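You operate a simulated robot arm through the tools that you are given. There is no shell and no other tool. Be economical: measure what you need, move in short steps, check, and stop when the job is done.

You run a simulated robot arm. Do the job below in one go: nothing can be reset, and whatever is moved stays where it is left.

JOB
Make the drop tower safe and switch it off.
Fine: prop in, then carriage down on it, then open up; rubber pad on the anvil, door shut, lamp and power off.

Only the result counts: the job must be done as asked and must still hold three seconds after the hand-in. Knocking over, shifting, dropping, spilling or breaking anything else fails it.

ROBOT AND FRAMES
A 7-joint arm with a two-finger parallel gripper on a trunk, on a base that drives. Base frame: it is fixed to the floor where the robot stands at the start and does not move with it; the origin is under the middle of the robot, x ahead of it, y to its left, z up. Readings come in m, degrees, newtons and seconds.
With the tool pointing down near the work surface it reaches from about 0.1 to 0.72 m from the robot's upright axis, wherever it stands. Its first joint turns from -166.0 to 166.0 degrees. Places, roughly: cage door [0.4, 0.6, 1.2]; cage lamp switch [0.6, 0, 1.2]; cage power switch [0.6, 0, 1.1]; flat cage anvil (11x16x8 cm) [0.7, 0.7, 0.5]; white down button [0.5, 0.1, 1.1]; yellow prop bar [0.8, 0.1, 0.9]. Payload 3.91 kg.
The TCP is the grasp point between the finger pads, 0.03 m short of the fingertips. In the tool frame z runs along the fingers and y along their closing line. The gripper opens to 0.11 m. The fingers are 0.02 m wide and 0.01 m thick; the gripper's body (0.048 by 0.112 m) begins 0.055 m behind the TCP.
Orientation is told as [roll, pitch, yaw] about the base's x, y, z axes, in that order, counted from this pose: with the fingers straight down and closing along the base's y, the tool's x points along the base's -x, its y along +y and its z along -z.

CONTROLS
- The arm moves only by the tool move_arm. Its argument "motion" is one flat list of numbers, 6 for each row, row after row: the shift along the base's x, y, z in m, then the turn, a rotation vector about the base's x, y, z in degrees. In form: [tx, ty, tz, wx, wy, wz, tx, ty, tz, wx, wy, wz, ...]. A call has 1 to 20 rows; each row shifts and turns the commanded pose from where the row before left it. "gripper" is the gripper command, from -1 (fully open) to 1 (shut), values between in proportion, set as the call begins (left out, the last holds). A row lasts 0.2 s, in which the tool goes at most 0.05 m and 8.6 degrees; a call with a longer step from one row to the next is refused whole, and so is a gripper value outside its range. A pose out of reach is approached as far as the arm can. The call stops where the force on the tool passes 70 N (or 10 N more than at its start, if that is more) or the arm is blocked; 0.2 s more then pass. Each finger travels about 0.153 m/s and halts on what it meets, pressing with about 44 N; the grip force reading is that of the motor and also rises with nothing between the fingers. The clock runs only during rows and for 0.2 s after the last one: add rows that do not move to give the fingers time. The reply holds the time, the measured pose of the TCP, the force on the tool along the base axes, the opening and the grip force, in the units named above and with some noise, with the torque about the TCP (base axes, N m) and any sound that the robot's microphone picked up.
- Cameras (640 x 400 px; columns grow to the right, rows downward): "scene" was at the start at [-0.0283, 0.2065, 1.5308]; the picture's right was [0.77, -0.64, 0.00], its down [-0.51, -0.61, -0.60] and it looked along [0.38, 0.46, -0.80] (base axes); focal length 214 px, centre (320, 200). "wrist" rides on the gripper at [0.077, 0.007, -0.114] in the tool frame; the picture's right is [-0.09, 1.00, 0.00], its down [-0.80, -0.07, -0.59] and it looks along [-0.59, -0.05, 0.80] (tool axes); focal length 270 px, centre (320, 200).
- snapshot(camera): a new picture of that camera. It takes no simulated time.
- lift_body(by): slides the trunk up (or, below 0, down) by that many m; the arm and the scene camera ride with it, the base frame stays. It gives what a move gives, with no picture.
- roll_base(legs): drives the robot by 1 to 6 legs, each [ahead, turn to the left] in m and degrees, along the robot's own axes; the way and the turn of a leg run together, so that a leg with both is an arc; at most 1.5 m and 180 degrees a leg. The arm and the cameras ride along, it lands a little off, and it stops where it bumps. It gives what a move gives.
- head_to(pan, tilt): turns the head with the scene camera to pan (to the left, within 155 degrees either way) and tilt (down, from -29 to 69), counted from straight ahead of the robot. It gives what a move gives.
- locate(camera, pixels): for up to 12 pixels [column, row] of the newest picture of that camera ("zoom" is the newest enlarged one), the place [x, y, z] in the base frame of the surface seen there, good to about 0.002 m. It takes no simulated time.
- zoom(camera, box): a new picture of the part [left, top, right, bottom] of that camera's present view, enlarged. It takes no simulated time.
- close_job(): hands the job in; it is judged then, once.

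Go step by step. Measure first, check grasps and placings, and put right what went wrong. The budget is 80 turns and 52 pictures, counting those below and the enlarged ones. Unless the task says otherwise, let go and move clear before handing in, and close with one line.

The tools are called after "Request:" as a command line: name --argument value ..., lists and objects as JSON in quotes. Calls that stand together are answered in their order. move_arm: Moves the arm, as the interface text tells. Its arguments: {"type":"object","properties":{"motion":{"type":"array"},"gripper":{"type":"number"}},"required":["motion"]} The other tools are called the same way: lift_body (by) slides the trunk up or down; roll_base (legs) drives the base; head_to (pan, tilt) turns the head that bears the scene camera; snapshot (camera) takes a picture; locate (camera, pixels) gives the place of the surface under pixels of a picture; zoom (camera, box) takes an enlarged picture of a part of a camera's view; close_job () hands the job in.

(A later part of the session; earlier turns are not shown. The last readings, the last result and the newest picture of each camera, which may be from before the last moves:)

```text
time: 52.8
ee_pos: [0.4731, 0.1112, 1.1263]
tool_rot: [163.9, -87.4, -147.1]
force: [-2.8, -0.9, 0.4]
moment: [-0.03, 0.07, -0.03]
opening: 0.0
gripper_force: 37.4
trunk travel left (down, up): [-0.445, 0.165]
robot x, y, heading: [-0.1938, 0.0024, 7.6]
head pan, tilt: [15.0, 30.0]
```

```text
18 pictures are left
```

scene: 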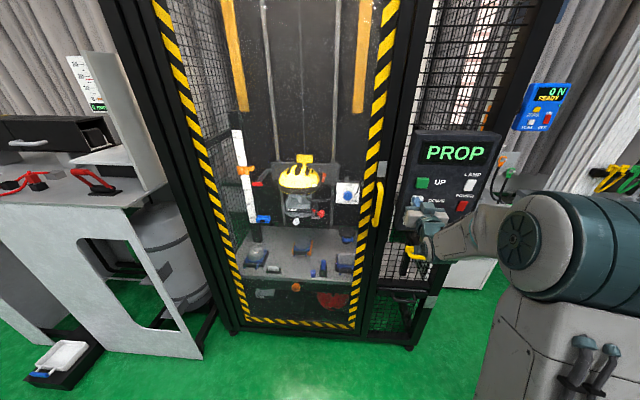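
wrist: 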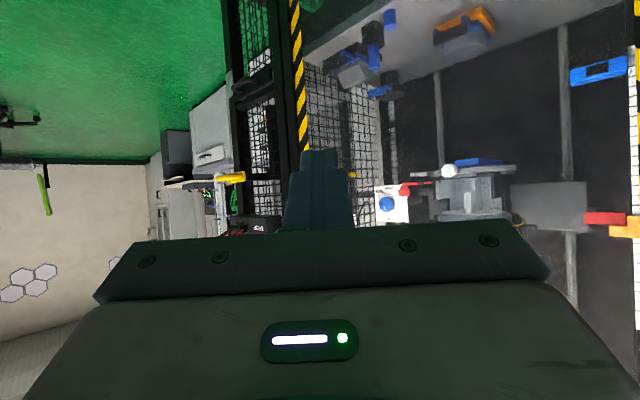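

The carriage stopped at the same height – resting on the prop. Back off the button and measure the door handle (px (378,203)).

Request:
locate --camera "scene" --pixels '[[380, 185], [378, 200], [377, 212], [375, 222], [382, 168], [370, 195], [300, 182], [347, 192], [302, 247], [348, 238], [346, 229], [342, 256]]'

Request:
move_arm --motion '[-0.0285, -0.0093, 0, 0, 0, 0, -0.0285, -0.0093, 0, 0, 0, 0, -0.0285, -0.0093, 0, 0, 0, 0, -0.0285, -0.0093, 0, 0, 0, 0, -0.0124, 0.038, -0.01, 0, 0, 0, -0.0124, 0.038, -0.01, 0, 0, 0, -0.0124, 0.038, -0.01, 0, 0, 0]' --gripper -0.1

Request:
zoom --camera "scene" --box '[250, 120, 500, 280]'

```text
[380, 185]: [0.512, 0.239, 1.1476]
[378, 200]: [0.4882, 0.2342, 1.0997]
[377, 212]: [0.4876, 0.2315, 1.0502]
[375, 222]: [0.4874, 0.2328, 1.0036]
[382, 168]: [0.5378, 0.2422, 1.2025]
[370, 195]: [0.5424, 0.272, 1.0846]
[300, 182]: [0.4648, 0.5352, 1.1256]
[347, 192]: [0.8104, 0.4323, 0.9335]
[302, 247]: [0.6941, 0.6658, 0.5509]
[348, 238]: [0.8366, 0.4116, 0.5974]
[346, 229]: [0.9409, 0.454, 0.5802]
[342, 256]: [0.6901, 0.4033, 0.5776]
```

```text
time: 54.4
ee_pos: [0.3196, 0.1888, 1.0932]
tool_rot: [164.1, -87.4, -147.3]
force: [0.4, 0.2, 0.5]
moment: [-0.03, -0.01, -0.02]
opening: 0.0606
gripper_force: 0.1
trunk travel left (down, up): [-0.445, 0.165]
robot x, y, heading: [-0.1881, 0.0024, 7.7]
head pan, tilt: [15.0, 30.0]
```

```text
2.50 times, centred on (375, 200) of scene
```

zoom: 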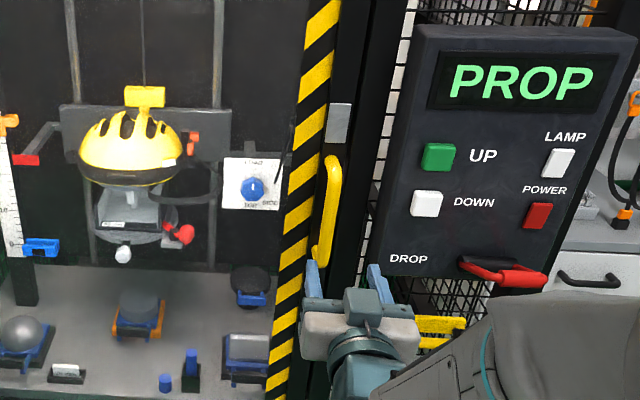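

Handle bar at (0.488,0.233,~1.0–1.15). Advance to straddle it and close.

Request:
move_arm --motion '[0.0035, -0.0095, 0, 0, 0, 0, 0.0333, 0.0108, 0, 0, 0, 0, 0.0333, 0.0108, 0, 0, 0, 0, 0.0333, 0.0108, 0, 0, 0, 0, 0.0333, 0.0108, 0, 0, 0, 0, 0.0333, 0.0108, 0, 0, 0, 0]'

Request:
move_arm --motion '[0, 0, 0, 0, 0, 0, 0, 0, 0, 0, 0, 0, 0, 0, 0, 0, 0, 0]' --gripper 1

```text
time: 55.8
ee_pos: [0.4868, 0.2338, 1.0982]
tool_rot: [163.3, -87.4, -146.5]
force: [-0.1, 1.0, 0.3]
moment: [-0.02, -0.02, 0.01]
opening: 0.0606
gripper_force: 0.0
trunk travel left (down, up): [-0.445, 0.165]
robot x, y, heading: [-0.1915, 0.0003, 7.5]
head pan, tilt: [15.0, 30.0]
```

```text
time: 56.6
ee_pos: [0.4876, 0.2297, 1.0992]
tool_rot: [162.9, -87.2, -146.4]
force: [4.3, -15.1, 1.0]
moment: [-1.11, -0.04, -0.28]
opening: 0.0197
gripper_force: 45.0
trunk travel left (down, up): [-0.445, 0.165]
robot x, y, heading: [-0.1923, -0.0024, 7.4]
head pan, tilt: [15.0, 30.0]
```

Handle gripped (20 mm). Pull the door along its arc (hinge on left, radius ≈0.71) to about 21°.

Request:
move_arm --motion '[-0.0213, -0.0044, 0, 0, 0, -1, -0.0213, -0.0044, 0, 0, 0, -1, -0.043, -0.0063, 0, 0, 0, -2, -0.0433, -0.0037, 0, 0, 0, -2, -0.0435, -0.001, 0, 0, 0, -2, -0.0434, 0.0016, 0, 0, 0, -2, -0.0432, 0.0043, 0, 0, 0, -2]'

```text
time: 58.2
ee_pos: [0.2441, 0.2122, 1.0971]
tool_rot: [152.3, -87.9, -148.7]
force: [-6.4, -57.1, -14.2]
moment: [-0.75, -0.98, -0.58]
opening: 0.02
gripper_force: 45.1
out of reach, approached as far as the arm can: row 7
trunk travel left (down, up): [-0.445, 0.165]
robot x, y, heading: [-0.1959, 0.0, 7.1]
head pan, tilt: [15.0, 30.0]
```

Door opened ~20°; the arm is now too close to the robot to pull further. Release the handle and back the base 0.15 m, then push the door from inside.

Request:
move_arm --motion '[0, 0, 0, 0, 0, 0, 0, 0, 0, 0, 0, 0]' --gripper -0.1

Request:
roll_base --legs '[[-0.15, 0]]'

Request:
head_to --pan 20 --tilt 40

Request:
snapshot --camera "scene"

```text
time: 58.8
ee_pos: [0.2413, 0.2314, 1.1017]
tool_rot: [162.8, -87.3, -157.7]
force: [0.1, -0.7, -0.8]
moment: [0.01, 0.01, 0.01]
opening: 0.0607
gripper_force: 0.1
trunk travel left (down, up): [-0.445, 0.165]
robot x, y, heading: [-0.1947, -0.0039, 8.0]
head pan, tilt: [15.0, 30.0]
```

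```text
time: 60.1
ee_pos: [0.1006, 0.2092, 1.1004]
tool_rot: [163.8, -87.3, -159.3]
force: [0.2, 0.0, -0.2]
moment: [-0.01, -0.01, 0.0]
opening: 0.0601
gripper_force: 0.1
trunk travel left (down, up): [-0.445, 0.165]
robot x, y, heading: [-0.3388, -0.0224, 7.5]
head pan, tilt: [15.0, 30.0]
```

```text
time: 60.9
ee_pos: [0.1012, 0.2092, 1.1]
tool_rot: [163.8, -87.3, -159.4]
force: [-0.4, 0.3, 0.0]
moment: [-0.02, -0.03, -0.01]
opening: 0.0605
gripper_force: 0.0
trunk travel left (down, up): [-0.445, 0.165]
robot x, y, heading: [-0.3365, -0.021, 7.3]
head pan, tilt: [20.0, 40.0]
```

```text
16 pictures are left
```

scene: 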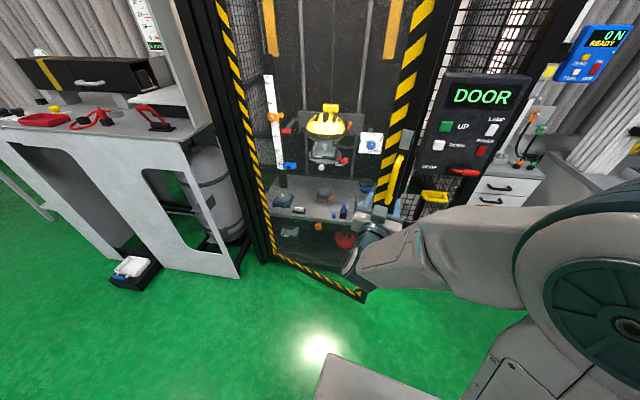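

Door is ajar (display "DOOR"). Locate the door edge and handle.

Request:
locate --camera "scene" --pixels '[[398, 165], [392, 182], [360, 296], [412, 75], [425, 20], [272, 250], [385, 170], [250, 150]]'

Request:
zoom --camera "scene" --box '[300, 80, 460, 310]'

```text
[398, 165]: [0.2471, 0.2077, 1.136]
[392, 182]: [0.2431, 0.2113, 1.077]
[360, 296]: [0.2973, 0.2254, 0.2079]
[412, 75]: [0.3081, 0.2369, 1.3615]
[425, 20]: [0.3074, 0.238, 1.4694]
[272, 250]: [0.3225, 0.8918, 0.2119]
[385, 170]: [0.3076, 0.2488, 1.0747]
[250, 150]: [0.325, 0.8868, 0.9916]
```

```text
1.74 times, centred on (380, 195) of scene
```

zoom: 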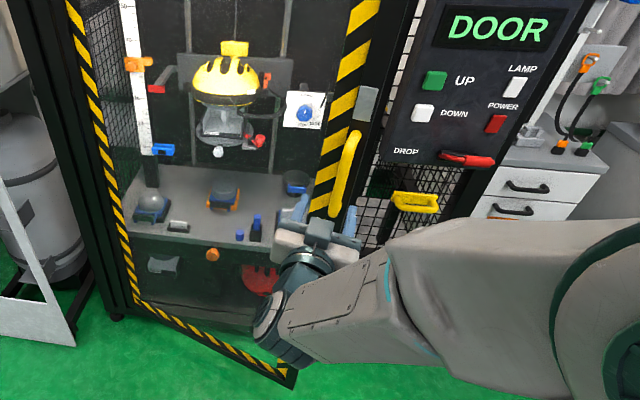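

Door plane now runs from hinge (0.32,0.89) to edge (≈0.30,0.20). I'll raise the trunk, turn the tool to point left (+y), slip it behind the door edge and push the door open toward −x.

Request:
lift_body --by 0.14

Request:
move_arm --motion '[0.015, -0.022, 0, 0, 0, 7.8, 0.015, -0.022, 0, 0, 0, 7.8, 0.015, -0.022, 0, 0, 0, 7.8, 0.015, -0.022, 0, 0, 0, 7.8, 0.015, -0.022, 0, 0, 0, 7.8, 0.015, -0.022, 0, 0, 0, 7.8, 0.015, -0.022, 0, 0, 0, 7.8, 0.015, -0.022, 0, 0, 0, 7.8, 0.015, -0.022, 0, 0, 0, 7.8, 0.015, -0.022, 0, 0, 0, 7.8, 0.015, -0.022, 0, 0, 0, 7.8]' --gripper 1

```text
time: 62.5
ee_pos: [0.1017, 0.2088, 1.2405]
tool_rot: [163.8, -87.3, -159.4]
force: [0.8, 0.1, -0.7]
moment: [0.01, -0.01, 0.0]
opening: 0.0605
gripper_force: 0.0
trunk travel left (down, up): [-0.585, 0.025]
robot x, y, heading: [-0.332, -0.0213, 7.4]
head pan, tilt: [20.0, 40.0]
```

```text
time: 64.9
ee_pos: [0.2901, -0.0196, 1.2494]
tool_rot: [159.8, -87.3, -69.4]
force: [-0.2, -0.4, 0.0]
moment: [-0.02, 0.0, 0.0]
opening: 0.0
gripper_force: 38.1
out of reach, approached as far as the arm can: row 1, 2
trunk travel left (down, up): [-0.585, 0.025]
robot x, y, heading: [-0.3335, -0.0219, 7.5]
head pan, tilt: [20.0, 40.0]
```

Request:
move_arm --motion '[0.045, 0, 0, 0, 0, 0, 0.045, 0, 0, 0, 0, 0, 0, 0.045, 0, 0, 0, 0, 0, 0.045, 0, 0, 0, 0, 0, 0.045, 0, 0, 0, 0, 0, 0.045, 0, 0, 0, 0, 0, 0.045, 0, 0, 0, 0, 0, 0.035, 0, 0, 0, 0]'

Request:
snapshot --camera "scene"

```text
time: 66.7
ee_pos: [0.3774, 0.2421, 1.2472]
tool_rot: [162.4, -87.4, -72.3]
force: [-0.5, -0.3, 0.5]
moment: [0.01, -0.04, 0.01]
opening: 0.0002
gripper_force: 37.6
trunk travel left (down, up): [-0.585, 0.025]
robot x, y, heading: [-0.3362, -0.0196, 7.4]
head pan, tilt: [20.0, 40.0]
```

```text
14 pictures are left
```

scene: 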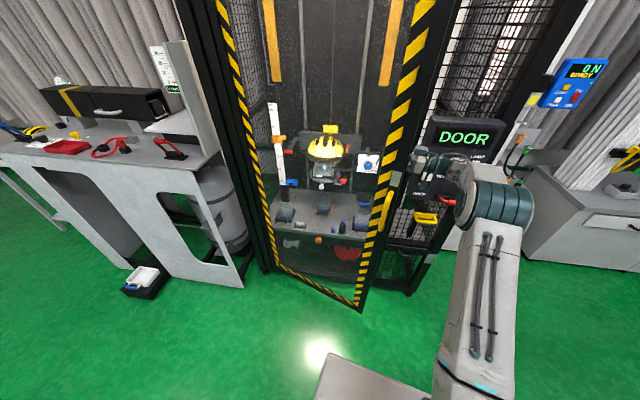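

Tool is behind the door edge. Sweep it along the door's arc to swing it open.

Request:
move_arm --motion '[-0.017, 0.008, 0, 0, 0, 0, -0.0455, -0.001, 0, 0, 0, -2, -0.0454, 0.002, 0, 0, 0, -2, -0.0451, 0.005, 0, 0, 0, -2, -0.0447, 0.008, 0, 0, 0, -2, -0.044, 0.0115, 0, 0, 0, -2, -0.0431, 0.0145, 0, 0, 0, -2, -0.0421, 0.0173, 0, 0, 0, -2, -0.0406, 0.0203, 0, 0, 0, -2, -0.0392, 0.023, 0, 0, 0, -2, -0.0375, 0.026, 0, 0, 0, -2, -0.0356, 0.028, 0, 0, 0, -2]'

```text
time: 69.0
ee_pos: [-0.0297, 0.3511, 1.2489]
tool_rot: [143.6, -88.6, -71.1]
force: [-13.0, -17.8, 0.7]
moment: [-0.48, 0.27, 0.74]
opening: 0.0
gripper_force: 37.5
out of reach, approached as far as the arm can: row 10, 11
trunk travel left (down, up): [-0.585, 0.025]
robot x, y, heading: [-0.3374, -0.0174, 7.5]
head pan, tilt: [20.0, 40.0]
stopped in row 11: the force on the tool passed its limit at 80 N (the readings are from after the stop); the commanded pose is now the measured one
```

The door is now ~58° open, which gives enough access. Move the tool off the door, turn it back toward the cage direction, then lower the trunk and look at the pad.

Request:
move_arm --motion '[0.03, -0.01, 0, 0, 0, -8.4, 0.03, -0.03, 0, 0, 0, -8.4, 0.03, -0.03, 0, 0, 0, -8.4, 0.03, -0.03, 0, 0, 0, -8.4, 0.03, -0.03, 0, 0, 0, -8.4, 0.03, -0.03, 0, 0, 0, -8.4]'

Request:
roll_base --legs '[[0, 12], [0.25, 0]]'

Request:
lift_body --by -0.45

Request:
head_to --pan 8 --tilt 30

Request:
snapshot --camera "scene"

```text
time: 69.4
ee_pos: [-0.0056, 0.332, 1.2471]
tool_rot: [84.5, -89.1, -17.9]
force: [-29.3, -46.0, -13.8]
moment: [1.6, -1.45, 2.3]
opening: 0.0
gripper_force: 37.4
out of reach, approached as far as the arm can: row 1
trunk travel left (down, up): [-0.585, 0.025]
robot x, y, heading: [-0.3359, -0.019, 7.2]
head pan, tilt: [20.0, 40.0]
stopped in row 1: the force on the tool passed its limit at 79 N (the readings are from after the stop); the commanded pose is now the measured one
```

```text
time: 70.1
ee_pos: [-0.0141, 0.3576, 1.2382]
tool_rot: [22.7, -87.7, 45.3]
force: [1.6, 0.2, -0.8]
moment: [0.01, 0.0, 0.03]
opening: 0.0001
gripper_force: 37.9
trunk travel left (down, up): [-0.585, 0.025]
robot x, y, heading: [-0.3399, -0.0186, 7.7]
head pan, tilt: [20.0, 40.0]
stopped in leg 1: the force on the tool passed its limit at 71 N (the readings are from after the stop); the commanded pose is now the measured one
```

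```text
refused: -0.45 is not a number from -0.4 to 0.4
```

```text
time: 70.8
ee_pos: [-0.0086, 0.3791, 1.2414]
tool_rot: [53.1, -88.9, 12.7]
force: [-0.3, 0.4, 1.2]
moment: [-0.04, -0.01, 0.02]
opening: 0.0
gripper_force: 37.6
trunk travel left (down, up): [-0.585, 0.025]
robot x, y, heading: [-0.3406, -0.0188, 7.4]
head pan, tilt: [8.0, 30.0]
```

```text
13 pictures are left
```

scene: 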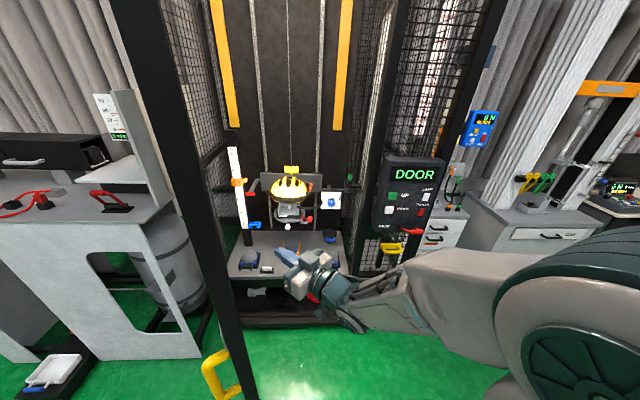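

Door is wide open; the forces are now zero. Zoom at the table items through the open doorway.

Request:
zoom --camera "scene" --box '[225, 180, 355, 285]'

Request:
locate --camera "scene" --pixels '[[220, 380], [240, 350], [205, 200]]'

```text
3.81 times, centred on (290, 232) of scene
```

zoom: 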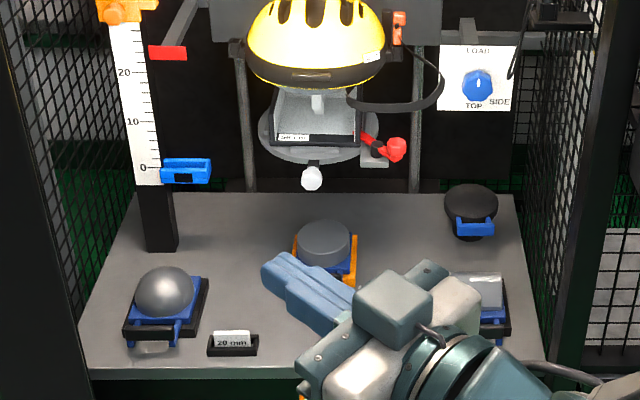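

```text
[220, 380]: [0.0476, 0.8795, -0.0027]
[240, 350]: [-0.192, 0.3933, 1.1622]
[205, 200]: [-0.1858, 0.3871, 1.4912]
```

Request:
locate --camera "zoom" --pixels '[[470, 192], [470, 210], [447, 205], [495, 205], [475, 229], [458, 226], [492, 226], [465, 237], [323, 230], [323, 245], [300, 240], [348, 240]]'

Request:
locate --camera "zoom" --pixels '[[475, 221], [475, 234], [470, 186], [420, 210], [323, 222], [312, 178], [312, 265], [350, 262], [323, 262], [465, 215], [490, 300], [265, 270]]'

```text
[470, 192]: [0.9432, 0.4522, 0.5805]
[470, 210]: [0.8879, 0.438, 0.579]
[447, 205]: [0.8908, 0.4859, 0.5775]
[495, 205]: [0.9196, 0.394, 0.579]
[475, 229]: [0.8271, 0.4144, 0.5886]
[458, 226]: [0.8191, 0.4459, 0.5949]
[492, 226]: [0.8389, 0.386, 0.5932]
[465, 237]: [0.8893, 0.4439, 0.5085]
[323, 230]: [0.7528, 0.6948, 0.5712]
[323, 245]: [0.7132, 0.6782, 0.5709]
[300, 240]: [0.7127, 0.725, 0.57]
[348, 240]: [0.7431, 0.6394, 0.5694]
```

```text
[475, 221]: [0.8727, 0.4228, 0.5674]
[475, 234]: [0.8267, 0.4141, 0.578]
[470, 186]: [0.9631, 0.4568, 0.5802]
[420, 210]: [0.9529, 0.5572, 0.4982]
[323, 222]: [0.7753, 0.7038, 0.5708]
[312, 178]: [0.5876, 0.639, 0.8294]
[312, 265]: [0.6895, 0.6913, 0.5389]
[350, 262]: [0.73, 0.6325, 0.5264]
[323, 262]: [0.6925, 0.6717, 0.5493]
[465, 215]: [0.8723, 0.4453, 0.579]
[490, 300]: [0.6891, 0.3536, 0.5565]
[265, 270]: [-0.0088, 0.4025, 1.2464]
```

Pad: black disc ø≈0.10 m at (0.917,0.448), top z 0.580, blue handle in front at n≈0.915; anvil disc top centre (0.73,0.683,0.571). First free the tool away from the door by shifting it toward +x.

Request:
move_arm --motion '[0.03, -0.02, 0, 0, 0, 0, 0.03, -0.02, 0, 0, 0, 0, 0.03, -0.02, 0, 0, 0, -6, 0.03, -0.02, 0, 0, 0, -8, 0.03, -0.02, 0, 0, 0, -8, 0.03, -0.02, 0, 0, 0, -8, 0.03, -0.02, 0, 0, 0, -8, 0.0, -0.02, 0, 0, 0, -8]'

```text
time: 71.2
ee_pos: [0.0053, 0.2937, 1.2458]
tool_rot: [75.4, -87.5, -7.7]
force: [-0.7, 1.4, -7.3]
moment: [0.47, -0.15, -0.11]
opening: 0.0002
gripper_force: 37.8
trunk travel left (down, up): [-0.585, 0.025]
robot x, y, heading: [-0.3395, -0.0201, 7.4]
head pan, tilt: [8.0, 30.0]
stopped in row 1: the arm was blocked; the commanded pose is now the measured one
```

Arm is near a joint limit. Pitch the tool downward (needed anyway) while moving it out from the robot.

Request:
move_arm --motion '[0.01, 0.0, 0, -7.4, 3.0, 0, 0.01, 0.0, 0, -7.4, 3.0, 0, 0.01, 0.0, 0, -7.4, 3.0, 0, 0.02, 0.0, 0, -7.4, 3.0, 0, 0.02, 0.0, 0, -7.4, 3.0, 0, 0.02, 0.0, 0, -7.4, 3.0, 0]'

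```text
time: 72.6
ee_pos: [0.0921, 0.3314, 1.2362]
tool_rot: [0.8, -40.9, 65.7]
force: [1.4, -0.7, -0.1]
moment: [0.01, 0.02, -0.04]
opening: 0.0
gripper_force: 37.1
trunk travel left (down, up): [-0.585, 0.025]
robot x, y, heading: [-0.3395, -0.0203, 7.4]
head pan, tilt: [8.0, 30.0]
```

Free now. Bring the tool vertical, then turn it by +132° about z so the camera ends up on the far/top side when I tilt it forward.

Request:
move_arm --motion '[0.015, -0.02, 0, -7.5, 3.4, 0, 0.015, -0.02, 0, -7.5, 3.4, 0, 0.015, -0.02, 0, -7.5, 3.4, 0, 0.015, -0.02, 0, -7.5, 3.4, 0, 0.015, -0.02, 0, -7.5, 3.4, 0, 0, 0, 0, 0, 0, 8.25, 0, 0, 0, 0, 0, 8.25, 0, 0, 0, 0, 0, 8.25, 0, 0, 0, 0, 0, 8.25, 0, 0, 0, 0, 0, 8.25, 0, 0, 0, 0, 0, 8.25, 0, 0, 0, 0, 0, 8.25, 0, 0, 0, 0, 0, 8.25]'

Request:
move_arm --motion '[0, 0, 0, 0, 0, 8.25, 0, 0, 0, 0, 0, 8.25, 0, 0, 0, 0, 0, 8.25, 0, 0, 0, 0, 0, 8.25, 0, 0, 0, 0, 0, 8.25, 0, 0, 0, 0, 0, 8.25, 0, 0, 0, 0, 0, 8.25, 0, 0, 0, 0, 0, 8.25]'

```text
time: 75.4
ee_pos: [0.1645, 0.2302, 1.235]
tool_rot: [0.9, 0.3, 131.9]
force: [0.2, -0.3, -0.5]
moment: [0.01, 0.02, -0.02]
opening: 0.0
gripper_force: 38.1
trunk travel left (down, up): [-0.585, 0.025]
robot x, y, heading: [-0.3421, -0.0201, 7.5]
head pan, tilt: [8.0, 30.0]
```

```text
time: 77.2
ee_pos: [0.1641, 0.2306, 1.235]
tool_rot: [1.0, 0.3, -162.1]
force: [-0.1, -0.2, -0.3]
moment: [0.0, -0.03, 0.0]
opening: 0.0
gripper_force: 37.4
trunk travel left (down, up): [-0.585, 0.025]
robot x, y, heading: [-0.3377, -0.0196, 7.7]
head pan, tilt: [8.0, 30.0]
```

Good: orientation as desired. Now tilt the fingers up-forward by 50°, then lower the trunk.

Request:
move_arm --motion '[0, -0.01, 0, 2.56, -7.9, 0, 0, -0.01, 0, 2.56, -7.9, 0, 0, -0.01, 0, 2.56, -7.9, 0, 0, -0.01, 0, 2.56, -7.9, 0, 0, -0.01, 0, 2.56, -7.9, 0, 0, -0.01, 0, 2.56, -7.9, 0]' --gripper -1

Request:
lift_body --by -0.4

Request:
lift_body --by -0.1

Request:
roll_base --legs '[[0, 9.5], [0.3, 0]]'

Request:
snapshot --camera "scene"

```text
time: 78.6
ee_pos: [0.1653, 0.1692, 1.2342]
tool_rot: [0.7, 50.3, -162.5]
force: [0.3, 0.3, -0.5]
moment: [0.02, 0.04, 0.02]
opening: 0.1099
gripper_force: 0.1
trunk travel left (down, up): [-0.585, 0.025]
robot x, y, heading: [-0.3391, -0.0195, 7.7]
head pan, tilt: [8.0, 30.0]
```

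```text
time: 82.4
ee_pos: [0.1655, 0.1704, 0.8348]
tool_rot: [0.8, 50.3, -162.3]
force: [-0.6, -0.4, -0.2]
moment: [-0.02, 0.02, 0.03]
opening: 0.1097
gripper_force: 0.1
trunk travel left (down, up): [-0.185, 0.425]
robot x, y, heading: [-0.3416, -0.0208, 7.3]
head pan, tilt: [8.0, 30.0]
```

```text
time: 83.7
ee_pos: [0.1653, 0.1705, 0.7335]
tool_rot: [0.7, 50.3, -162.4]
force: [0.6, -1.0, 0.3]
moment: [-0.01, -0.01, 0.0]
opening: 0.1097
gripper_force: 0.0
trunk travel left (down, up): [-0.085, 0.525]
robot x, y, heading: [-0.3388, -0.0211, 7.4]
head pan, tilt: [8.0, 30.0]
```

```text
time: 86.4
ee_pos: [0.4138, 0.3355, 0.7342]
tool_rot: [0.7, 50.3, -153.1]
force: [-0.1, 0.3, -0.1]
moment: [0.0, 0.01, -0.03]
opening: 0.1098
gripper_force: 0.0
trunk travel left (down, up): [-0.085, 0.525]
robot x, y, heading: [-0.0505, 0.0683, 16.9]
head pan, tilt: [8.0, 30.0]
```

```text
11 pictures are left
```

scene: 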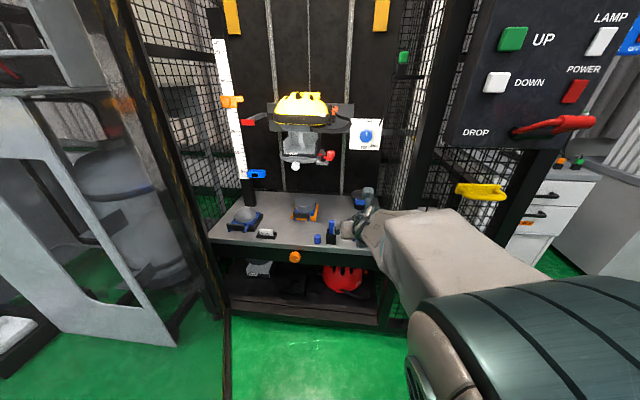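

Clear so far; check where the forearm/elbow is relative to the cage front before driving further.

Request:
locate --camera "scene" --pixels '[[400, 225], [450, 220], [500, 260], [450, 300], [540, 290], [620, 260], [480, 190], [440, 350]]'

Request:
snapshot --camera "wrist"

```text
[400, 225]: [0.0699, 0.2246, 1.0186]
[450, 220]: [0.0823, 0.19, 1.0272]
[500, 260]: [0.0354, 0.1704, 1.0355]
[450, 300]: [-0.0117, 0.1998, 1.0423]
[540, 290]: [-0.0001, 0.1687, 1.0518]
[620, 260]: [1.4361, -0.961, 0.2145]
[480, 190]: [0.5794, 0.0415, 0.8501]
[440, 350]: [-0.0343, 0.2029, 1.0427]
```

```text
10 pictures are left
```

wrist: 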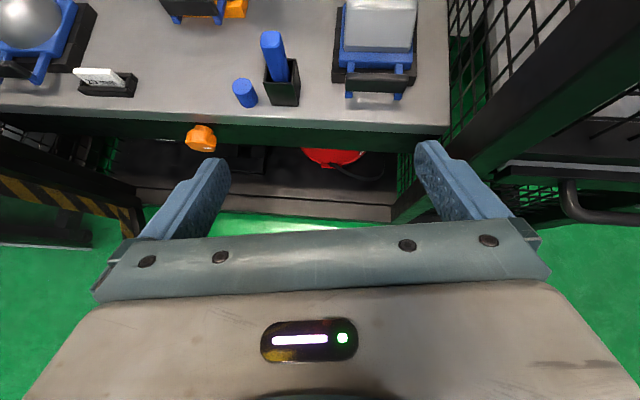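

Elbow is well back (n<0.15). Drive in 0.17 m, straighten the yaw, and go to a pre-grasp in front of the pad handle.

Request:
roll_base --legs '[[0.17, 0]]'

Request:
move_arm --motion '[0.02, 0.005, 0, 0, 0, -4.6, 0.02, 0.005, 0, 0, 0, -4.6, 0.04, 0.013, 0, 0, 0, 0, 0.04, 0.013, 0, 0, 0, 0, 0.04, 0.0, 0, 0, 0, 0]'

Request:
snapshot --camera "wrist"

```text
time: 87.9
ee_pos: [0.5742, 0.3846, 0.7334]
tool_rot: [0.7, 50.2, -152.9]
force: [0.7, 0.0, -0.1]
moment: [0.02, 0.03, 0.04]
opening: 0.1098
gripper_force: 0.0
trunk travel left (down, up): [-0.085, 0.525]
robot x, y, heading: [0.1083, 0.1136, 17.0]
head pan, tilt: [8.0, 30.0]
```

```text
time: 89.1
ee_pos: [0.7297, 0.4203, 0.7327]
tool_rot: [0.8, 50.2, -162.1]
force: [-0.4, -0.3, 0.9]
moment: [-0.02, 0.04, 0.0]
opening: 0.1102
gripper_force: 0.0
trunk travel left (down, up): [-0.085, 0.525]
robot x, y, heading: [0.1125, 0.1159, 16.9]
head pan, tilt: [8.0, 30.0]
```

```text
9 pictures are left
```

wrist: 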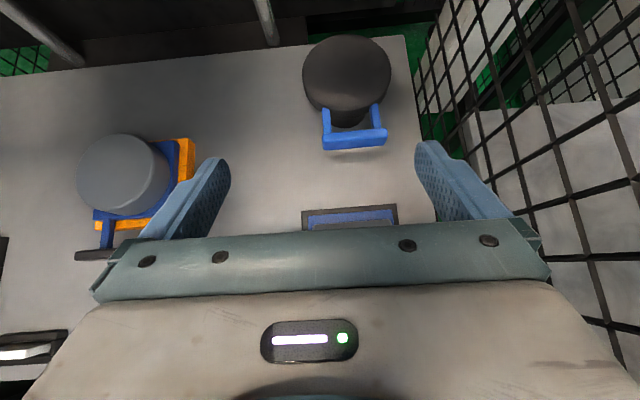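

Clear view of the pad and its blue C-handle. Measuring.

Request:
locate --camera "wrist" --pixels '[[326, 125], [378, 118], [328, 136], [355, 136], [383, 131], [355, 146], [327, 112], [345, 50], [306, 80], [389, 75], [348, 90], [348, 120]]'

Request:
locate --camera "wrist" --pixels '[[340, 116], [315, 105], [345, 103], [120, 165], [82, 170], [165, 175], [125, 140], [120, 205], [390, 210], [350, 215], [323, 110], [375, 106]]'

```text
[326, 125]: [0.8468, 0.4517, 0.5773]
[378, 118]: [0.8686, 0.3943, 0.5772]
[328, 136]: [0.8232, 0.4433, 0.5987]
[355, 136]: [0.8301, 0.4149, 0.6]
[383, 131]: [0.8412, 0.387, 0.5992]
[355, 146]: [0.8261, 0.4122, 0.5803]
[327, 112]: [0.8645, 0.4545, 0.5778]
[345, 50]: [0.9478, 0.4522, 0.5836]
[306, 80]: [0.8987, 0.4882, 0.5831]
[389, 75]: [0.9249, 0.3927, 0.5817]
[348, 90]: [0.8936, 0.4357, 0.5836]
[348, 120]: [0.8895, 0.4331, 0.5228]
```

```text
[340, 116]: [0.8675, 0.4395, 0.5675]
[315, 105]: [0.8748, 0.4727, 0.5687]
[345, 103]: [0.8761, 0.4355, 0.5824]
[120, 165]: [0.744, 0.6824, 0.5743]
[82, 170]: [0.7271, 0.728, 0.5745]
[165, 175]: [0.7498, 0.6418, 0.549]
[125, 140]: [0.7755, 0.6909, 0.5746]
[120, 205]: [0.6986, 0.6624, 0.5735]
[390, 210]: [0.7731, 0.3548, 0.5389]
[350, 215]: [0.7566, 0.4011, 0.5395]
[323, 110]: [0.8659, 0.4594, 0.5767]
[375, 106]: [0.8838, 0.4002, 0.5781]
```

Handle arms at u −0.172…−0.103 (centre −0.137), z≈0.577; grip them from both sides. Approach and close.

Request:
move_arm --motion '[0.0133, -0.0151, -0.0365, 0, 0, 0, 0.0133, -0.0151, -0.0365, 0, 0, 0, 0.0292, 0.0095, -0.0273, 0, 0, 0, 0.0292, 0.0095, -0.0273, 0, 0, 0, 0.0292, 0.0095, -0.0273, 0, 0, 0]'

Request:
move_arm --motion '[0, 0, 0, 0, 0, 0, 0, 0, 0, 0, 0, 0, 0, 0, 0, 0, 0, 0]' --gripper 1

Request:
snapshot --camera "wrist"

```text
time: 90.3
ee_pos: [0.8482, 0.4198, 0.5819]
tool_rot: [0.7, 50.1, -162.1]
force: [-0.4, 0.3, 0.1]
moment: [0.0, 0.04, -0.04]
opening: 0.11
gripper_force: 0.0
trunk travel left (down, up): [-0.085, 0.525]
robot x, y, heading: [0.1072, 0.1134, 16.8]
head pan, tilt: [8.0, 30.0]
```

```text
time: 91.1
ee_pos: [0.8475, 0.4194, 0.5815]
tool_rot: [0.7, 50.2, -162.0]
force: [2.3, 1.5, -0.1]
moment: [0.06, 0.11, -0.03]
opening: 0.0718
gripper_force: 44.3
trunk travel left (down, up): [-0.085, 0.525]
robot x, y, heading: [0.1063, 0.1125, 17.0]
head pan, tilt: [8.0, 30.0]
```

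```text
8 pictures are left
```

wrist: 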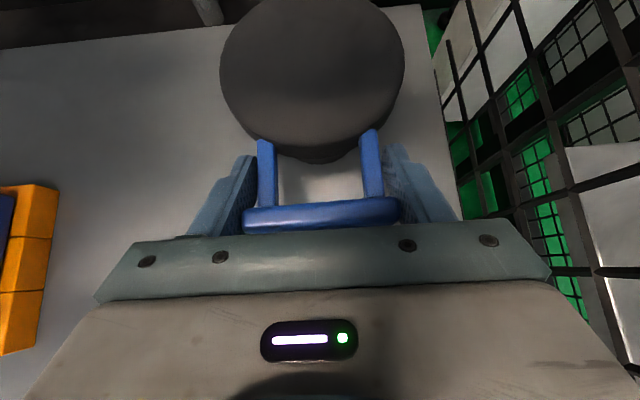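

Gripped at 72 mm across the bar ends. Lift 4 cm and check weight.

Request:
move_arm --motion '[0, 0, 0.01, 0, 0, 0, 0, 0, 0.015, 0, 0, 0, 0, 0, 0.015, 0, 0, 0, 0, 0, 0.01, 0, 0, 0]'

Request:
snapshot --camera "wrist"

Request:
locate --camera "wrist" --pixels '[[312, 10], [312, 70], [312, 125], [225, 70], [402, 70], [320, 152], [320, 205], [265, 160], [372, 155]]'

```text
time: 92.1
ee_pos: [0.8491, 0.4204, 0.6297]
tool_rot: [0.7, 50.1, -162.2]
force: [0.6, 0.1, -3.9]
moment: [-0.09, 0.26, -0.02]
opening: 0.0718
gripper_force: 44.0
trunk travel left (down, up): [-0.085, 0.525]
robot x, y, heading: [0.1091, 0.1159, 16.9]
head pan, tilt: [8.0, 30.0]
```

```text
7 pictures are left
```

wrist: 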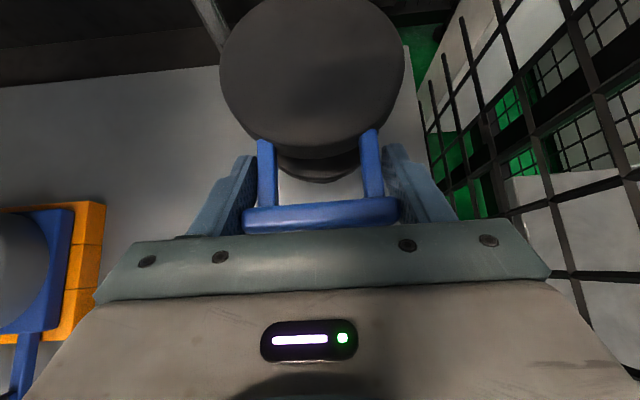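

```text
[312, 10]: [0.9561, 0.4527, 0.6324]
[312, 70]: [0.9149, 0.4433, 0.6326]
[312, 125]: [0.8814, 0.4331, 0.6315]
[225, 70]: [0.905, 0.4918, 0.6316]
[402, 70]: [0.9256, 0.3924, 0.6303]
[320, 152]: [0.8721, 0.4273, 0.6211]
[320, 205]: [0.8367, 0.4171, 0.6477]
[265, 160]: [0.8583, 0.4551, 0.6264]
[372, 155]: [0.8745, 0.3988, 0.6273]
```

Pad is held level (top z 0.632). Carry it to over the anvil centre (Δn −0.097, Δu −0.286).

Request:
move_arm --motion '[-0.02255, 0.0302, -0.0015, 0, 0, 0, -0.02255, 0.0302, -0.0015, 0, 0, 0, -0.02255, 0.0302, -0.0015, 0, 0, 0, -0.02255, 0.0302, -0.0015, 0, 0, 0, -0.02255, 0.0302, -0.0015, 0, 0, 0, -0.02255, 0.0302, -0.0015, 0, 0, 0, -0.02255, 0.0302, -0.0015, 0, 0, 0, -0.02255, 0.0302, -0.0015, 0, 0, 0]'

Request:
snapshot --camera "wrist"

Request:
locate --camera "wrist" --pixels '[[312, 70], [225, 70], [402, 70], [320, 158], [320, 170], [312, 125], [240, 165], [215, 160], [420, 165], [320, 150]]'

```text
time: 93.9
ee_pos: [0.6703, 0.6628, 0.6193]
tool_rot: [0.7, 50.1, -162.1]
force: [0.0, -0.6, -4.5]
moment: [-0.05, 0.24, 0.02]
opening: 0.0718
gripper_force: 44.1
trunk travel left (down, up): [-0.085, 0.525]
robot x, y, heading: [0.1095, 0.1168, 17.1]
head pan, tilt: [8.0, 30.0]
```

```text
6 pictures are left
```

wrist: 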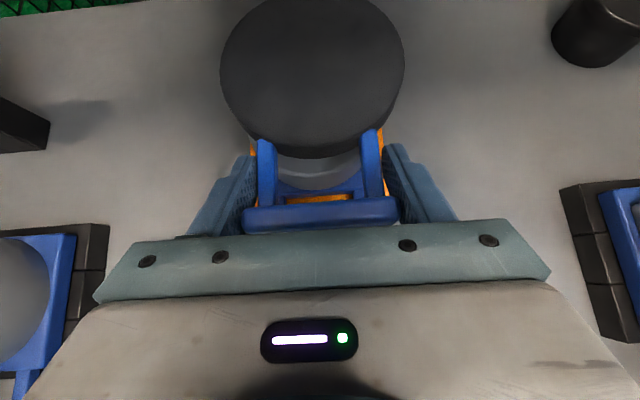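

```text
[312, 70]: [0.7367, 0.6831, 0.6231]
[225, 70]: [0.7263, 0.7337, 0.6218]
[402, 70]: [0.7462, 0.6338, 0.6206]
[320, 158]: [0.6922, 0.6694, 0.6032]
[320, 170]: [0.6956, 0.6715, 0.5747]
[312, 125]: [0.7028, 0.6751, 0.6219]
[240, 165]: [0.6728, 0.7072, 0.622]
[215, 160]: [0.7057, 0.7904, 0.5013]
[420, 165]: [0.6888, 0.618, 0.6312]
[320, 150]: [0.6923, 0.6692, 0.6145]
```

Pad is centred over the anvil (u −0.423, n 0.91), bottom ≈0.602 vs anvil 0.574. Lower gently.

Request:
move_arm --motion '[0, 0, -0.008, 0, 0, 0, 0, 0, -0.008, 0, 0, 0, 0, 0, -0.004, 0, 0, 0, 0, 0, -0.003, 0, 0, 0, 0, 0, -0.003, 0, 0, 0]'

```text
time: 95.1
ee_pos: [0.6695, 0.661, 0.5926]
tool_rot: [0.6, 50.5, -162.1]
force: [4.1, 4.2, 4.3]
moment: [0.27, -0.47, 0.1]
opening: 0.0721
gripper_force: 43.9
trunk travel left (down, up): [-0.085, 0.525]
robot x, y, heading: [0.1095, 0.1158, 16.7]
head pan, tilt: [8.0, 30.0]
```

Contact: force z went from −4.5 to +4.3 N. Release and retreat along the tool axis.

Request:
move_arm --motion '[0, 0, 0, 0, 0, 0, 0, 0, 0, 0, 0, 0, 0, 0, 0, 0, 0, 0]' --gripper -1

Request:
move_arm --motion '[-0.0145, -0.0047, 0.0128, 0, 0, 0, -0.0218, -0.0071, 0.0193, 0, 0, 0, -0.0218, -0.0071, 0.0193, 0, 0, 0, -0.0218, -0.0071, 0.0193, 0, 0, 0, -0.0218, -0.0071, 0.0193, 0, 0, 0]'

Request:
snapshot --camera "wrist"

```text
time: 95.9
ee_pos: [0.6676, 0.6625, 0.5906]
tool_rot: [0.7, 50.2, -162.1]
force: [0.4, 0.1, -1.3]
moment: [-0.01, 0.0, 0.01]
opening: 0.1097
gripper_force: 0.0
trunk travel left (down, up): [-0.085, 0.525]
robot x, y, heading: [0.1096, 0.1152, 16.7]
head pan, tilt: [8.0, 30.0]
```

```text
time: 97.1
ee_pos: [0.5644, 0.6277, 0.6797]
tool_rot: [0.6, 50.0, -162.2]
force: [0.0, -0.6, -0.4]
moment: [-0.02, 0.01, 0.03]
opening: 0.1101
gripper_force: 0.1
trunk travel left (down, up): [-0.085, 0.525]
robot x, y, heading: [0.108, 0.1148, 16.8]
head pan, tilt: [8.0, 30.0]
```

```text
5 pictures are left
```

wrist: 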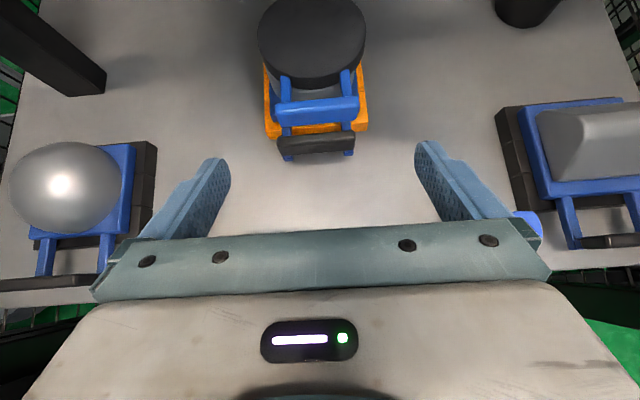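

Pad sits flat on the anvil with its handle toward the front. Now back the robot out and bring the tool vertical, closed, as a peg for the door.

Request:
roll_base --legs '[[-0.47, 0]]'

Request:
move_arm --motion '[0.0, -0.03, 0.01, -2.56, 7.9, 0, 0.0, -0.03, 0.01, -2.56, 7.9, 0, 0.0, -0.03, 0.01, -2.56, 7.9, 0, 0.0, -0.03, 0.01, -2.56, 7.9, 0, 0.0, -0.03, 0.01, -2.56, 7.9, 0, 0.0, -0.03, 0.01, -2.56, 7.9, 0]' --gripper 1

```text
time: 99.9
ee_pos: [0.1073, 0.4924, 0.6791]
tool_rot: [0.7, 50.3, -161.7]
force: [-0.2, -0.3, 0.1]
moment: [0.0, 0.0, 0.03]
opening: 0.1099
gripper_force: 0.1
trunk travel left (down, up): [-0.085, 0.525]
robot x, y, heading: [-0.3424, -0.0266, 17.3]
head pan, tilt: [8.0, 30.0]
```

```text
time: 101.3
ee_pos: [0.1067, 0.3085, 0.7387]
tool_rot: [0.3, 0.2, -161.8]
force: [-0.7, 0.2, -0.4]
moment: [-0.02, -0.01, 0.0]
opening: 0.0
gripper_force: 37.4
trunk travel left (down, up): [-0.085, 0.525]
robot x, y, heading: [-0.3451, -0.0251, 17.2]
head pan, tilt: [8.0, 30.0]
```

Now take the peg around the door's free edge (−0.19,0.39) to its outer side.

Request:
move_arm --motion '[-0.044, -0.014, 0, 0, 0, 0, -0.044, -0.014, 0, 0, 0, 0, -0.044, -0.014, 0, 0, 0, 0, -0.044, -0.014, 0, 0, 0, 0, -0.044, 0.006, 0, 0, 0, 0, -0.044, 0.01, 0, 0, 0, 0, -0.044, 0.02, 0, 0, 0, 0, -0.04, 0.02, 0, 0, 0, 0, 0, 0.045, 0, 0, 0, 0, 0, 0.045, 0, 0, 0, 0, 0.01, 0.045, 0, 0, 0, 0]'

Request:
head_to --pan 45 --tilt 25

Request:
snapshot --camera "scene"

```text
time: 102.8
ee_pos: [-0.1084, 0.2425, 0.7388]
tool_rot: [-1.2, -1.2, -173.4]
force: [-0.3, -0.3, -0.3]
moment: [0.02, 0.04, 0.01]
opening: 0.0
gripper_force: 37.3
trunk travel left (down, up): [-0.085, 0.525]
robot x, y, heading: [-0.3436, -0.0201, 17.1]
head pan, tilt: [8.0, 30.0]
stopped in row 7: the arm was blocked; the commanded pose is now the measured one
```

```text
time: 103.8
ee_pos: [-0.11, 0.2425, 0.7386]
tool_rot: [-1.2, -1.3, -173.5]
force: [-0.2, 0.3, -0.1]
moment: [0.02, 0.0, 0.04]
opening: 0.0001
gripper_force: 38.1
trunk travel left (down, up): [-0.085, 0.525]
robot x, y, heading: [-0.3436, -0.0226, 17.2]
head pan, tilt: [45.0, 25.0]
```

```text
4 pictures are left
```

scene: 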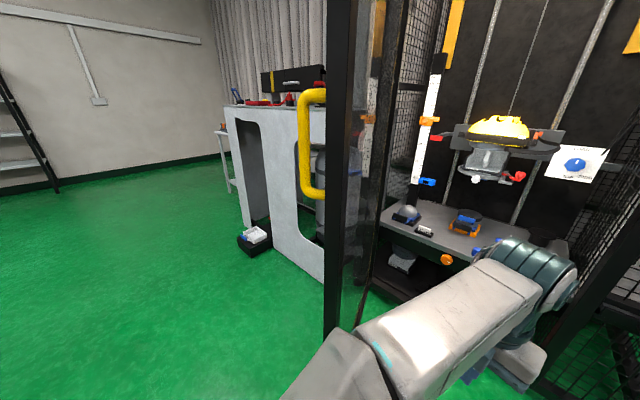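

Blocked by a wrist limit (the yaw was forced to −173°). Unwind the tool yaw by −170° to the home-like orientation, then retry.

Request:
move_arm --motion '[0.02, 0, 0, 0, 0, -8.5, 0.02, 0, 0, 0, 0, -8.5, 0.02, 0, 0, 0, 0, -8.5, 0, 0, 0, 0, 0, -8.5, 0, 0, 0, 0, 0, -8.5, 0, 0, 0, 0, 0, -8.5, 0, 0, 0, 0, 0, -8.5, 0, 0, 0, 0, 0, -8.5, 0, 0, 0, 0, 0, -8.5, 0, 0, 0, 0, 0, -8.5, 0, 0, 0, 0, 0, -8.5, 0, 0, 0, 0, 0, -8.5, 0, 0, 0, 0, 0, -8.5, 0, 0, 0, 0, 0, -8.5, 0, 0, 0, 0, 0, -8.5, 0, 0, 0, 0, 0, -8.5, 0, 0, 0, 0, 0, -8.5, 0, 0, 0, 0, 0, -8.5]'

Request:
move_arm --motion '[-0.044, 0.0, 0, 0, 0, 0, -0.044, 0.005, 0, 0, 0, 0, -0.044, 0.015, 0, 0, 0, 0, -0.044, 0.02, 0, 0, 0, 0, -0.022, 0.04, 0, 0, 0, 0, 0, 0.045, 0, 0, 0, 0, 0, 0.045, 0, 0, 0, 0, 0.005, 0.045, 0, 0, 0, 0]'

```text
time: 107.6
ee_pos: [-0.051, 0.2433, 0.7376]
tool_rot: [-1.2, -1.3, 33.4]
force: [0.5, 0.1, 0.3]
moment: [-0.01, -0.03, 0.0]
opening: 0.0
gripper_force: 38.0
trunk travel left (down, up): [-0.085, 0.525]
robot x, y, heading: [-0.3422, -0.0253, 17.0]
head pan, tilt: [45.0, 25.0]
```

```text
time: 108.9
ee_pos: [-0.1939, 0.3158, 0.7355]
tool_rot: [-2.0, -1.7, 24.0]
force: [0.3, -0.2, 0.8]
moment: [0.01, 0.01, 0.04]
opening: 0.0
gripper_force: 37.6
trunk travel left (down, up): [-0.085, 0.525]
robot x, y, heading: [-0.3424, -0.0244, 17.1]
head pan, tilt: [45.0, 25.0]
stopped in row 6: the arm was blocked; the commanded pose is now the measured one
```

Still folding-limited. Backing the base 0.09 m gives the arm more room.

Request:
roll_base --legs '[[-0.09, 0]]'

Request:
move_arm --motion '[0, 0.04, 0.01, 0, 0, 0, 0, 0.04, 0.01, 0, 0, 0, 0, 0.04, 0.01, 0, 0, 0, 0.01, 0.03, 0.01, 0, 0, 0]'

```text
time: 110.0
ee_pos: [-0.2814, 0.2884, 0.7354]
tool_rot: [-1.9, -1.7, 24.1]
force: [-0.3, 0.0, 0.3]
moment: [-0.01, -0.01, 0.02]
opening: 0.0
gripper_force: 37.8
trunk travel left (down, up): [-0.085, 0.525]
robot x, y, heading: [-0.4319, -0.0516, 17.3]
head pan, tilt: [45.0, 25.0]
```

```text
time: 111.0
ee_pos: [-0.2513, 0.3979, 0.7574]
tool_rot: [-2.1, -1.7, 24.3]
force: [-4.6, -4.0, -1.0]
moment: [0.06, -0.2, 0.31]
opening: 0.0001
gripper_force: 37.8
out of reach, approached as far as the arm can: row 3, 4
trunk travel left (down, up): [-0.085, 0.525]
robot x, y, heading: [-0.4318, -0.0495, 17.4]
head pan, tilt: [45.0, 25.0]
```

Nearly there. Turn the base left ~14° to swing the peg clear outside the edge, then extend it along the outer face.

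Request:
roll_base --legs '[[0, 14]]'

Request:
move_arm --motion '[0.01, 0.035, 0, 0, 0, 0, 0.02, 0.035, 0, 0, 0, 0, 0.03, 0.03, 0, 0, 0, 0]'

```text
time: 112.3
ee_pos: [-0.3648, 0.4282, 0.7583]
tool_rot: [-2.0, -1.7, 38.4]
force: [0.1, 0.5, 0.3]
moment: [-0.02, -0.01, 0.0]
opening: 0.0
gripper_force: 37.5
trunk travel left (down, up): [-0.085, 0.525]
robot x, y, heading: [-0.4314, -0.0497, 31.4]
head pan, tilt: [45.0, 25.0]
```

```text
time: 113.1
ee_pos: [-0.3022, 0.4809, 0.7409]
tool_rot: [-1.9, -0.8, 38.6]
force: [-15.2, -13.4, 3.8]
moment: [0.67, -1.06, -0.82]
opening: 0.0
gripper_force: 37.4
out of reach, approached as far as the arm can: row 1, 2, 3
trunk travel left (down, up): [-0.085, 0.525]
robot x, y, heading: [-0.4308, -0.0521, 31.9]
head pan, tilt: [45.0, 25.0]
stopped in row 3: the force on the tool passed its limit at 106 N (the readings are from after the stop); the commanded pose is now the measured one
```

Contact with something—door may be further open than assumed. Locate it from the last picture.

Request:
locate --camera "scene" --pixels '[[340, 100], [332, 250], [328, 320], [305, 150], [355, 200], [318, 192], [350, 60]]'

Request:
snapshot --camera "scene"

```text
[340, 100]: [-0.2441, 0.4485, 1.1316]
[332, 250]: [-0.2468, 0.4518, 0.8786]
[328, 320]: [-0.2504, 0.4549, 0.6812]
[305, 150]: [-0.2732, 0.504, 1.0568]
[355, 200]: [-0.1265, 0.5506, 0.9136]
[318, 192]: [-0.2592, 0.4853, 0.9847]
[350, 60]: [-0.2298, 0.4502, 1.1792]
```

```text
3 pictures are left
```

scene: 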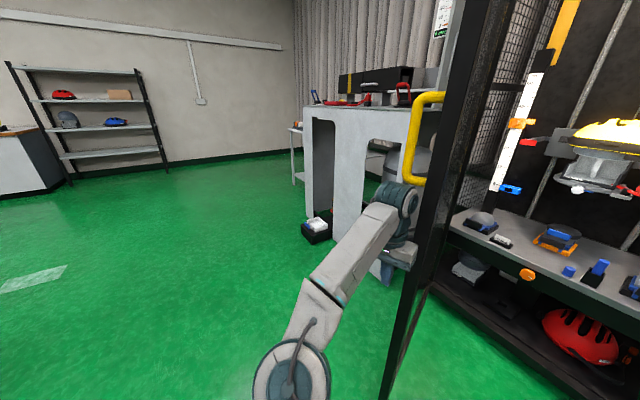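

The gripper is now on the outer side of the door (px (390,240)), touching it. Rotate the base right to swing the door shut.

Request:
locate --camera "scene" --pixels '[[432, 200], [400, 330], [415, 250], [425, 97], [390, 275], [403, 245], [404, 200]]'

Request:
roll_base --legs '[[0, -14]]'

```text
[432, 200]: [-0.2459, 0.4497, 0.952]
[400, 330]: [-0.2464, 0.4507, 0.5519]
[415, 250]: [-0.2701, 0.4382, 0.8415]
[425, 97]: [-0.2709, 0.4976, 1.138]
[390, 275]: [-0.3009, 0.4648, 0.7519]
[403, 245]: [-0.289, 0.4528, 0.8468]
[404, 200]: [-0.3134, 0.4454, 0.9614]
```

```text
time: 113.9
ee_pos: [-0.2948, 0.4734, 0.7419]
tool_rot: [-1.9, 0.0, 37.3]
force: [-11.5, -9.8, 9.0]
moment: [0.96, -1.62, -0.65]
opening: 0.0003
gripper_force: 37.4
trunk travel left (down, up): [-0.085, 0.525]
robot x, y, heading: [-0.4304, -0.0509, 31.0]
head pan, tilt: [45.0, 25.0]
stopped in leg 1: the force on the tool passed its limit at 93 N (the readings are from after the stop); the commanded pose is now the measured one
```

The gripper was bearing on the door's end edge. Step outward along the door's outer normal, then in along its outer face.

Request:
move_arm --motion '[-0.02, -0.005, 0, 0, 0, 0, -0.025, 0.035, 0, 0, 0, 0, -0.015, 0.04, 0, 0, 0, 0, 0.0, 0.03, 0, 0, 0, 0, 0.035, 0.022, 0, 0, 0, 0, 0.035, 0.022, 0, 0, 0, 0]'

```text
time: 115.0
ee_pos: [-0.3035, 0.481, 0.7112]
tool_rot: [-1.9, 0.9, 37.6]
force: [-21.7, -19.9, 5.0]
moment: [1.94, -2.58, -1.53]
opening: 0.0001
gripper_force: 37.5
out of reach, approached as far as the arm can: row 1, 2, 3, 4, 5
trunk travel left (down, up): [-0.085, 0.525]
robot x, y, heading: [-0.4332, -0.0511, 31.1]
head pan, tilt: [45.0, 25.0]
stopped in row 5: the force on the tool passed its limit at 112 N (the readings are from after the stop); the commanded pose is now the measured one
```

The wrist is wedged near the handle. Use base motion instead: turn left to swing free, drive ahead, so a right turn can then push the door's outer face.

Request:
roll_base --legs '[[0, 12], [0.1, 0], [0, 6], [0.1, 0]]'

Request:
snapshot --camera "scene"

```text
time: 118.1
ee_pos: [-0.3345, 0.6416, 0.7111]
tool_rot: [-2.0, 1.0, 54.8]
force: [-0.3, -1.3, 0.0]
moment: [-0.02, 0.01, -0.01]
opening: 0.0
gripper_force: 38.1
trunk travel left (down, up): [-0.085, 0.525]
robot x, y, heading: [-0.294, 0.0875, 49.0]
head pan, tilt: [45.0, 25.0]
```

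```text
2 pictures are left
```

scene: 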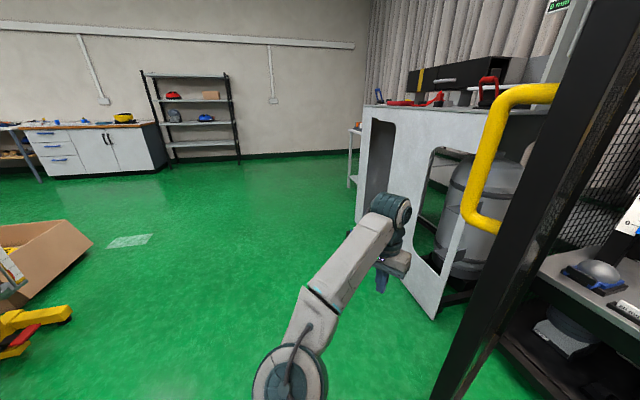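

Arm is free on the outer side. Lower the trunk a bit to stay under the handle, back 0.1 m for base clearance, then turn right to sweep the door toward closed.

Request:
lift_body --by -0.08

Request:
roll_base --legs '[[-0.1, 0], [0, -30], [0, -32]]'

```text
time: 119.3
ee_pos: [-0.3338, 0.6416, 0.6309]
tool_rot: [-2.1, 0.9, 54.8]
force: [-0.4, 0.7, 0.1]
moment: [-0.04, 0.02, 0.01]
opening: 0.0
gripper_force: 37.8
trunk travel left (down, up): [-0.005, 0.605]
robot x, y, heading: [-0.294, 0.088, 48.6]
head pan, tilt: [45.0, 25.0]
```

```text
time: 123.4
ee_pos: [0.1048, 0.3187, 0.6314]
tool_rot: [-2.0, 1.0, -6.1]
force: [-0.2, -0.2, -0.1]
moment: [-0.03, -0.01, 0.01]
opening: 0.0003
gripper_force: 37.5
trunk travel left (down, up): [-0.005, 0.605]
robot x, y, heading: [-0.3593, 0.0169, -12.0]
head pan, tilt: [45.0, 25.0]
```

The sweep completed with TCP at (0.105,0.319), door ~α 20°. Drive ahead 0.3 m pushing it, then finish with the arm.

Request:
roll_base --legs '[[0.3, 0]]'

Request:
move_arm --motion '[0.02, 0.01, 0, 0, 0, 0, 0.02, 0.01, 0, 0, 0, 0, 0.015, 0.008, 0, 0, 0, 0, 0.015, 0.005, 0, 0, 0, 0, 0.01, 0.003, 0, 0, 0, 0, 0.01, 0.003, 0, 0, 0, 0, 0.01, 0.003, 0, 0, 0, 0, 0.01, 0.003, 0, 0, 0, 0, 0.01, 0.003, 0, 0, 0, 0]'

```text
time: 125.5
ee_pos: [0.4, 0.2591, 0.6309]
tool_rot: [-2.0, 1.1, -5.5]
force: [-0.1, -0.1, -0.2]
moment: [-0.04, 0.0, -0.07]
opening: 0.0001
gripper_force: 38.1
trunk travel left (down, up): [-0.005, 0.605]
robot x, y, heading: [-0.0616, -0.0492, -11.4]
head pan, tilt: [45.0, 25.0]
```

```text
time: 127.5
ee_pos: [0.4837, 0.2295, 0.602]
tool_rot: [-1.9, 0.9, -5.5]
force: [-0.1, 0.6, 0.3]
moment: [0.01, 0.03, -0.01]
opening: 0.0003
gripper_force: 37.7
out of reach, approached as far as the arm can: row 1, 2, 3, 4, 5, 6, 7, 8, 9
trunk travel left (down, up): [-0.005, 0.605]
robot x, y, heading: [-0.0612, -0.0446, -11.7]
head pan, tilt: [45.0, 25.0]
```

No contact force yet; the door may be almost shut. Turn left 7° and drive forward gently until it presses on the door stile.

Request:
roll_base --legs '[[0, 7], [0.12, 0]]'

```text
time: 129.0
ee_pos: [0.4712, 0.289, 0.6051]
tool_rot: [-2.0, 2.2, 1.1]
force: [-15.3, -5.6, 3.7]
moment: [0.69, -1.55, -0.04]
opening: 0.0001
gripper_force: 37.7
trunk travel left (down, up): [-0.005, 0.605]
robot x, y, heading: [-0.0304, -0.049, -4.5]
head pan, tilt: [45.0, 25.0]
stopped in leg 2: the force on the tool passed its limit at 169 N (the readings are from after the stop); the commanded pose is now the measured one
```

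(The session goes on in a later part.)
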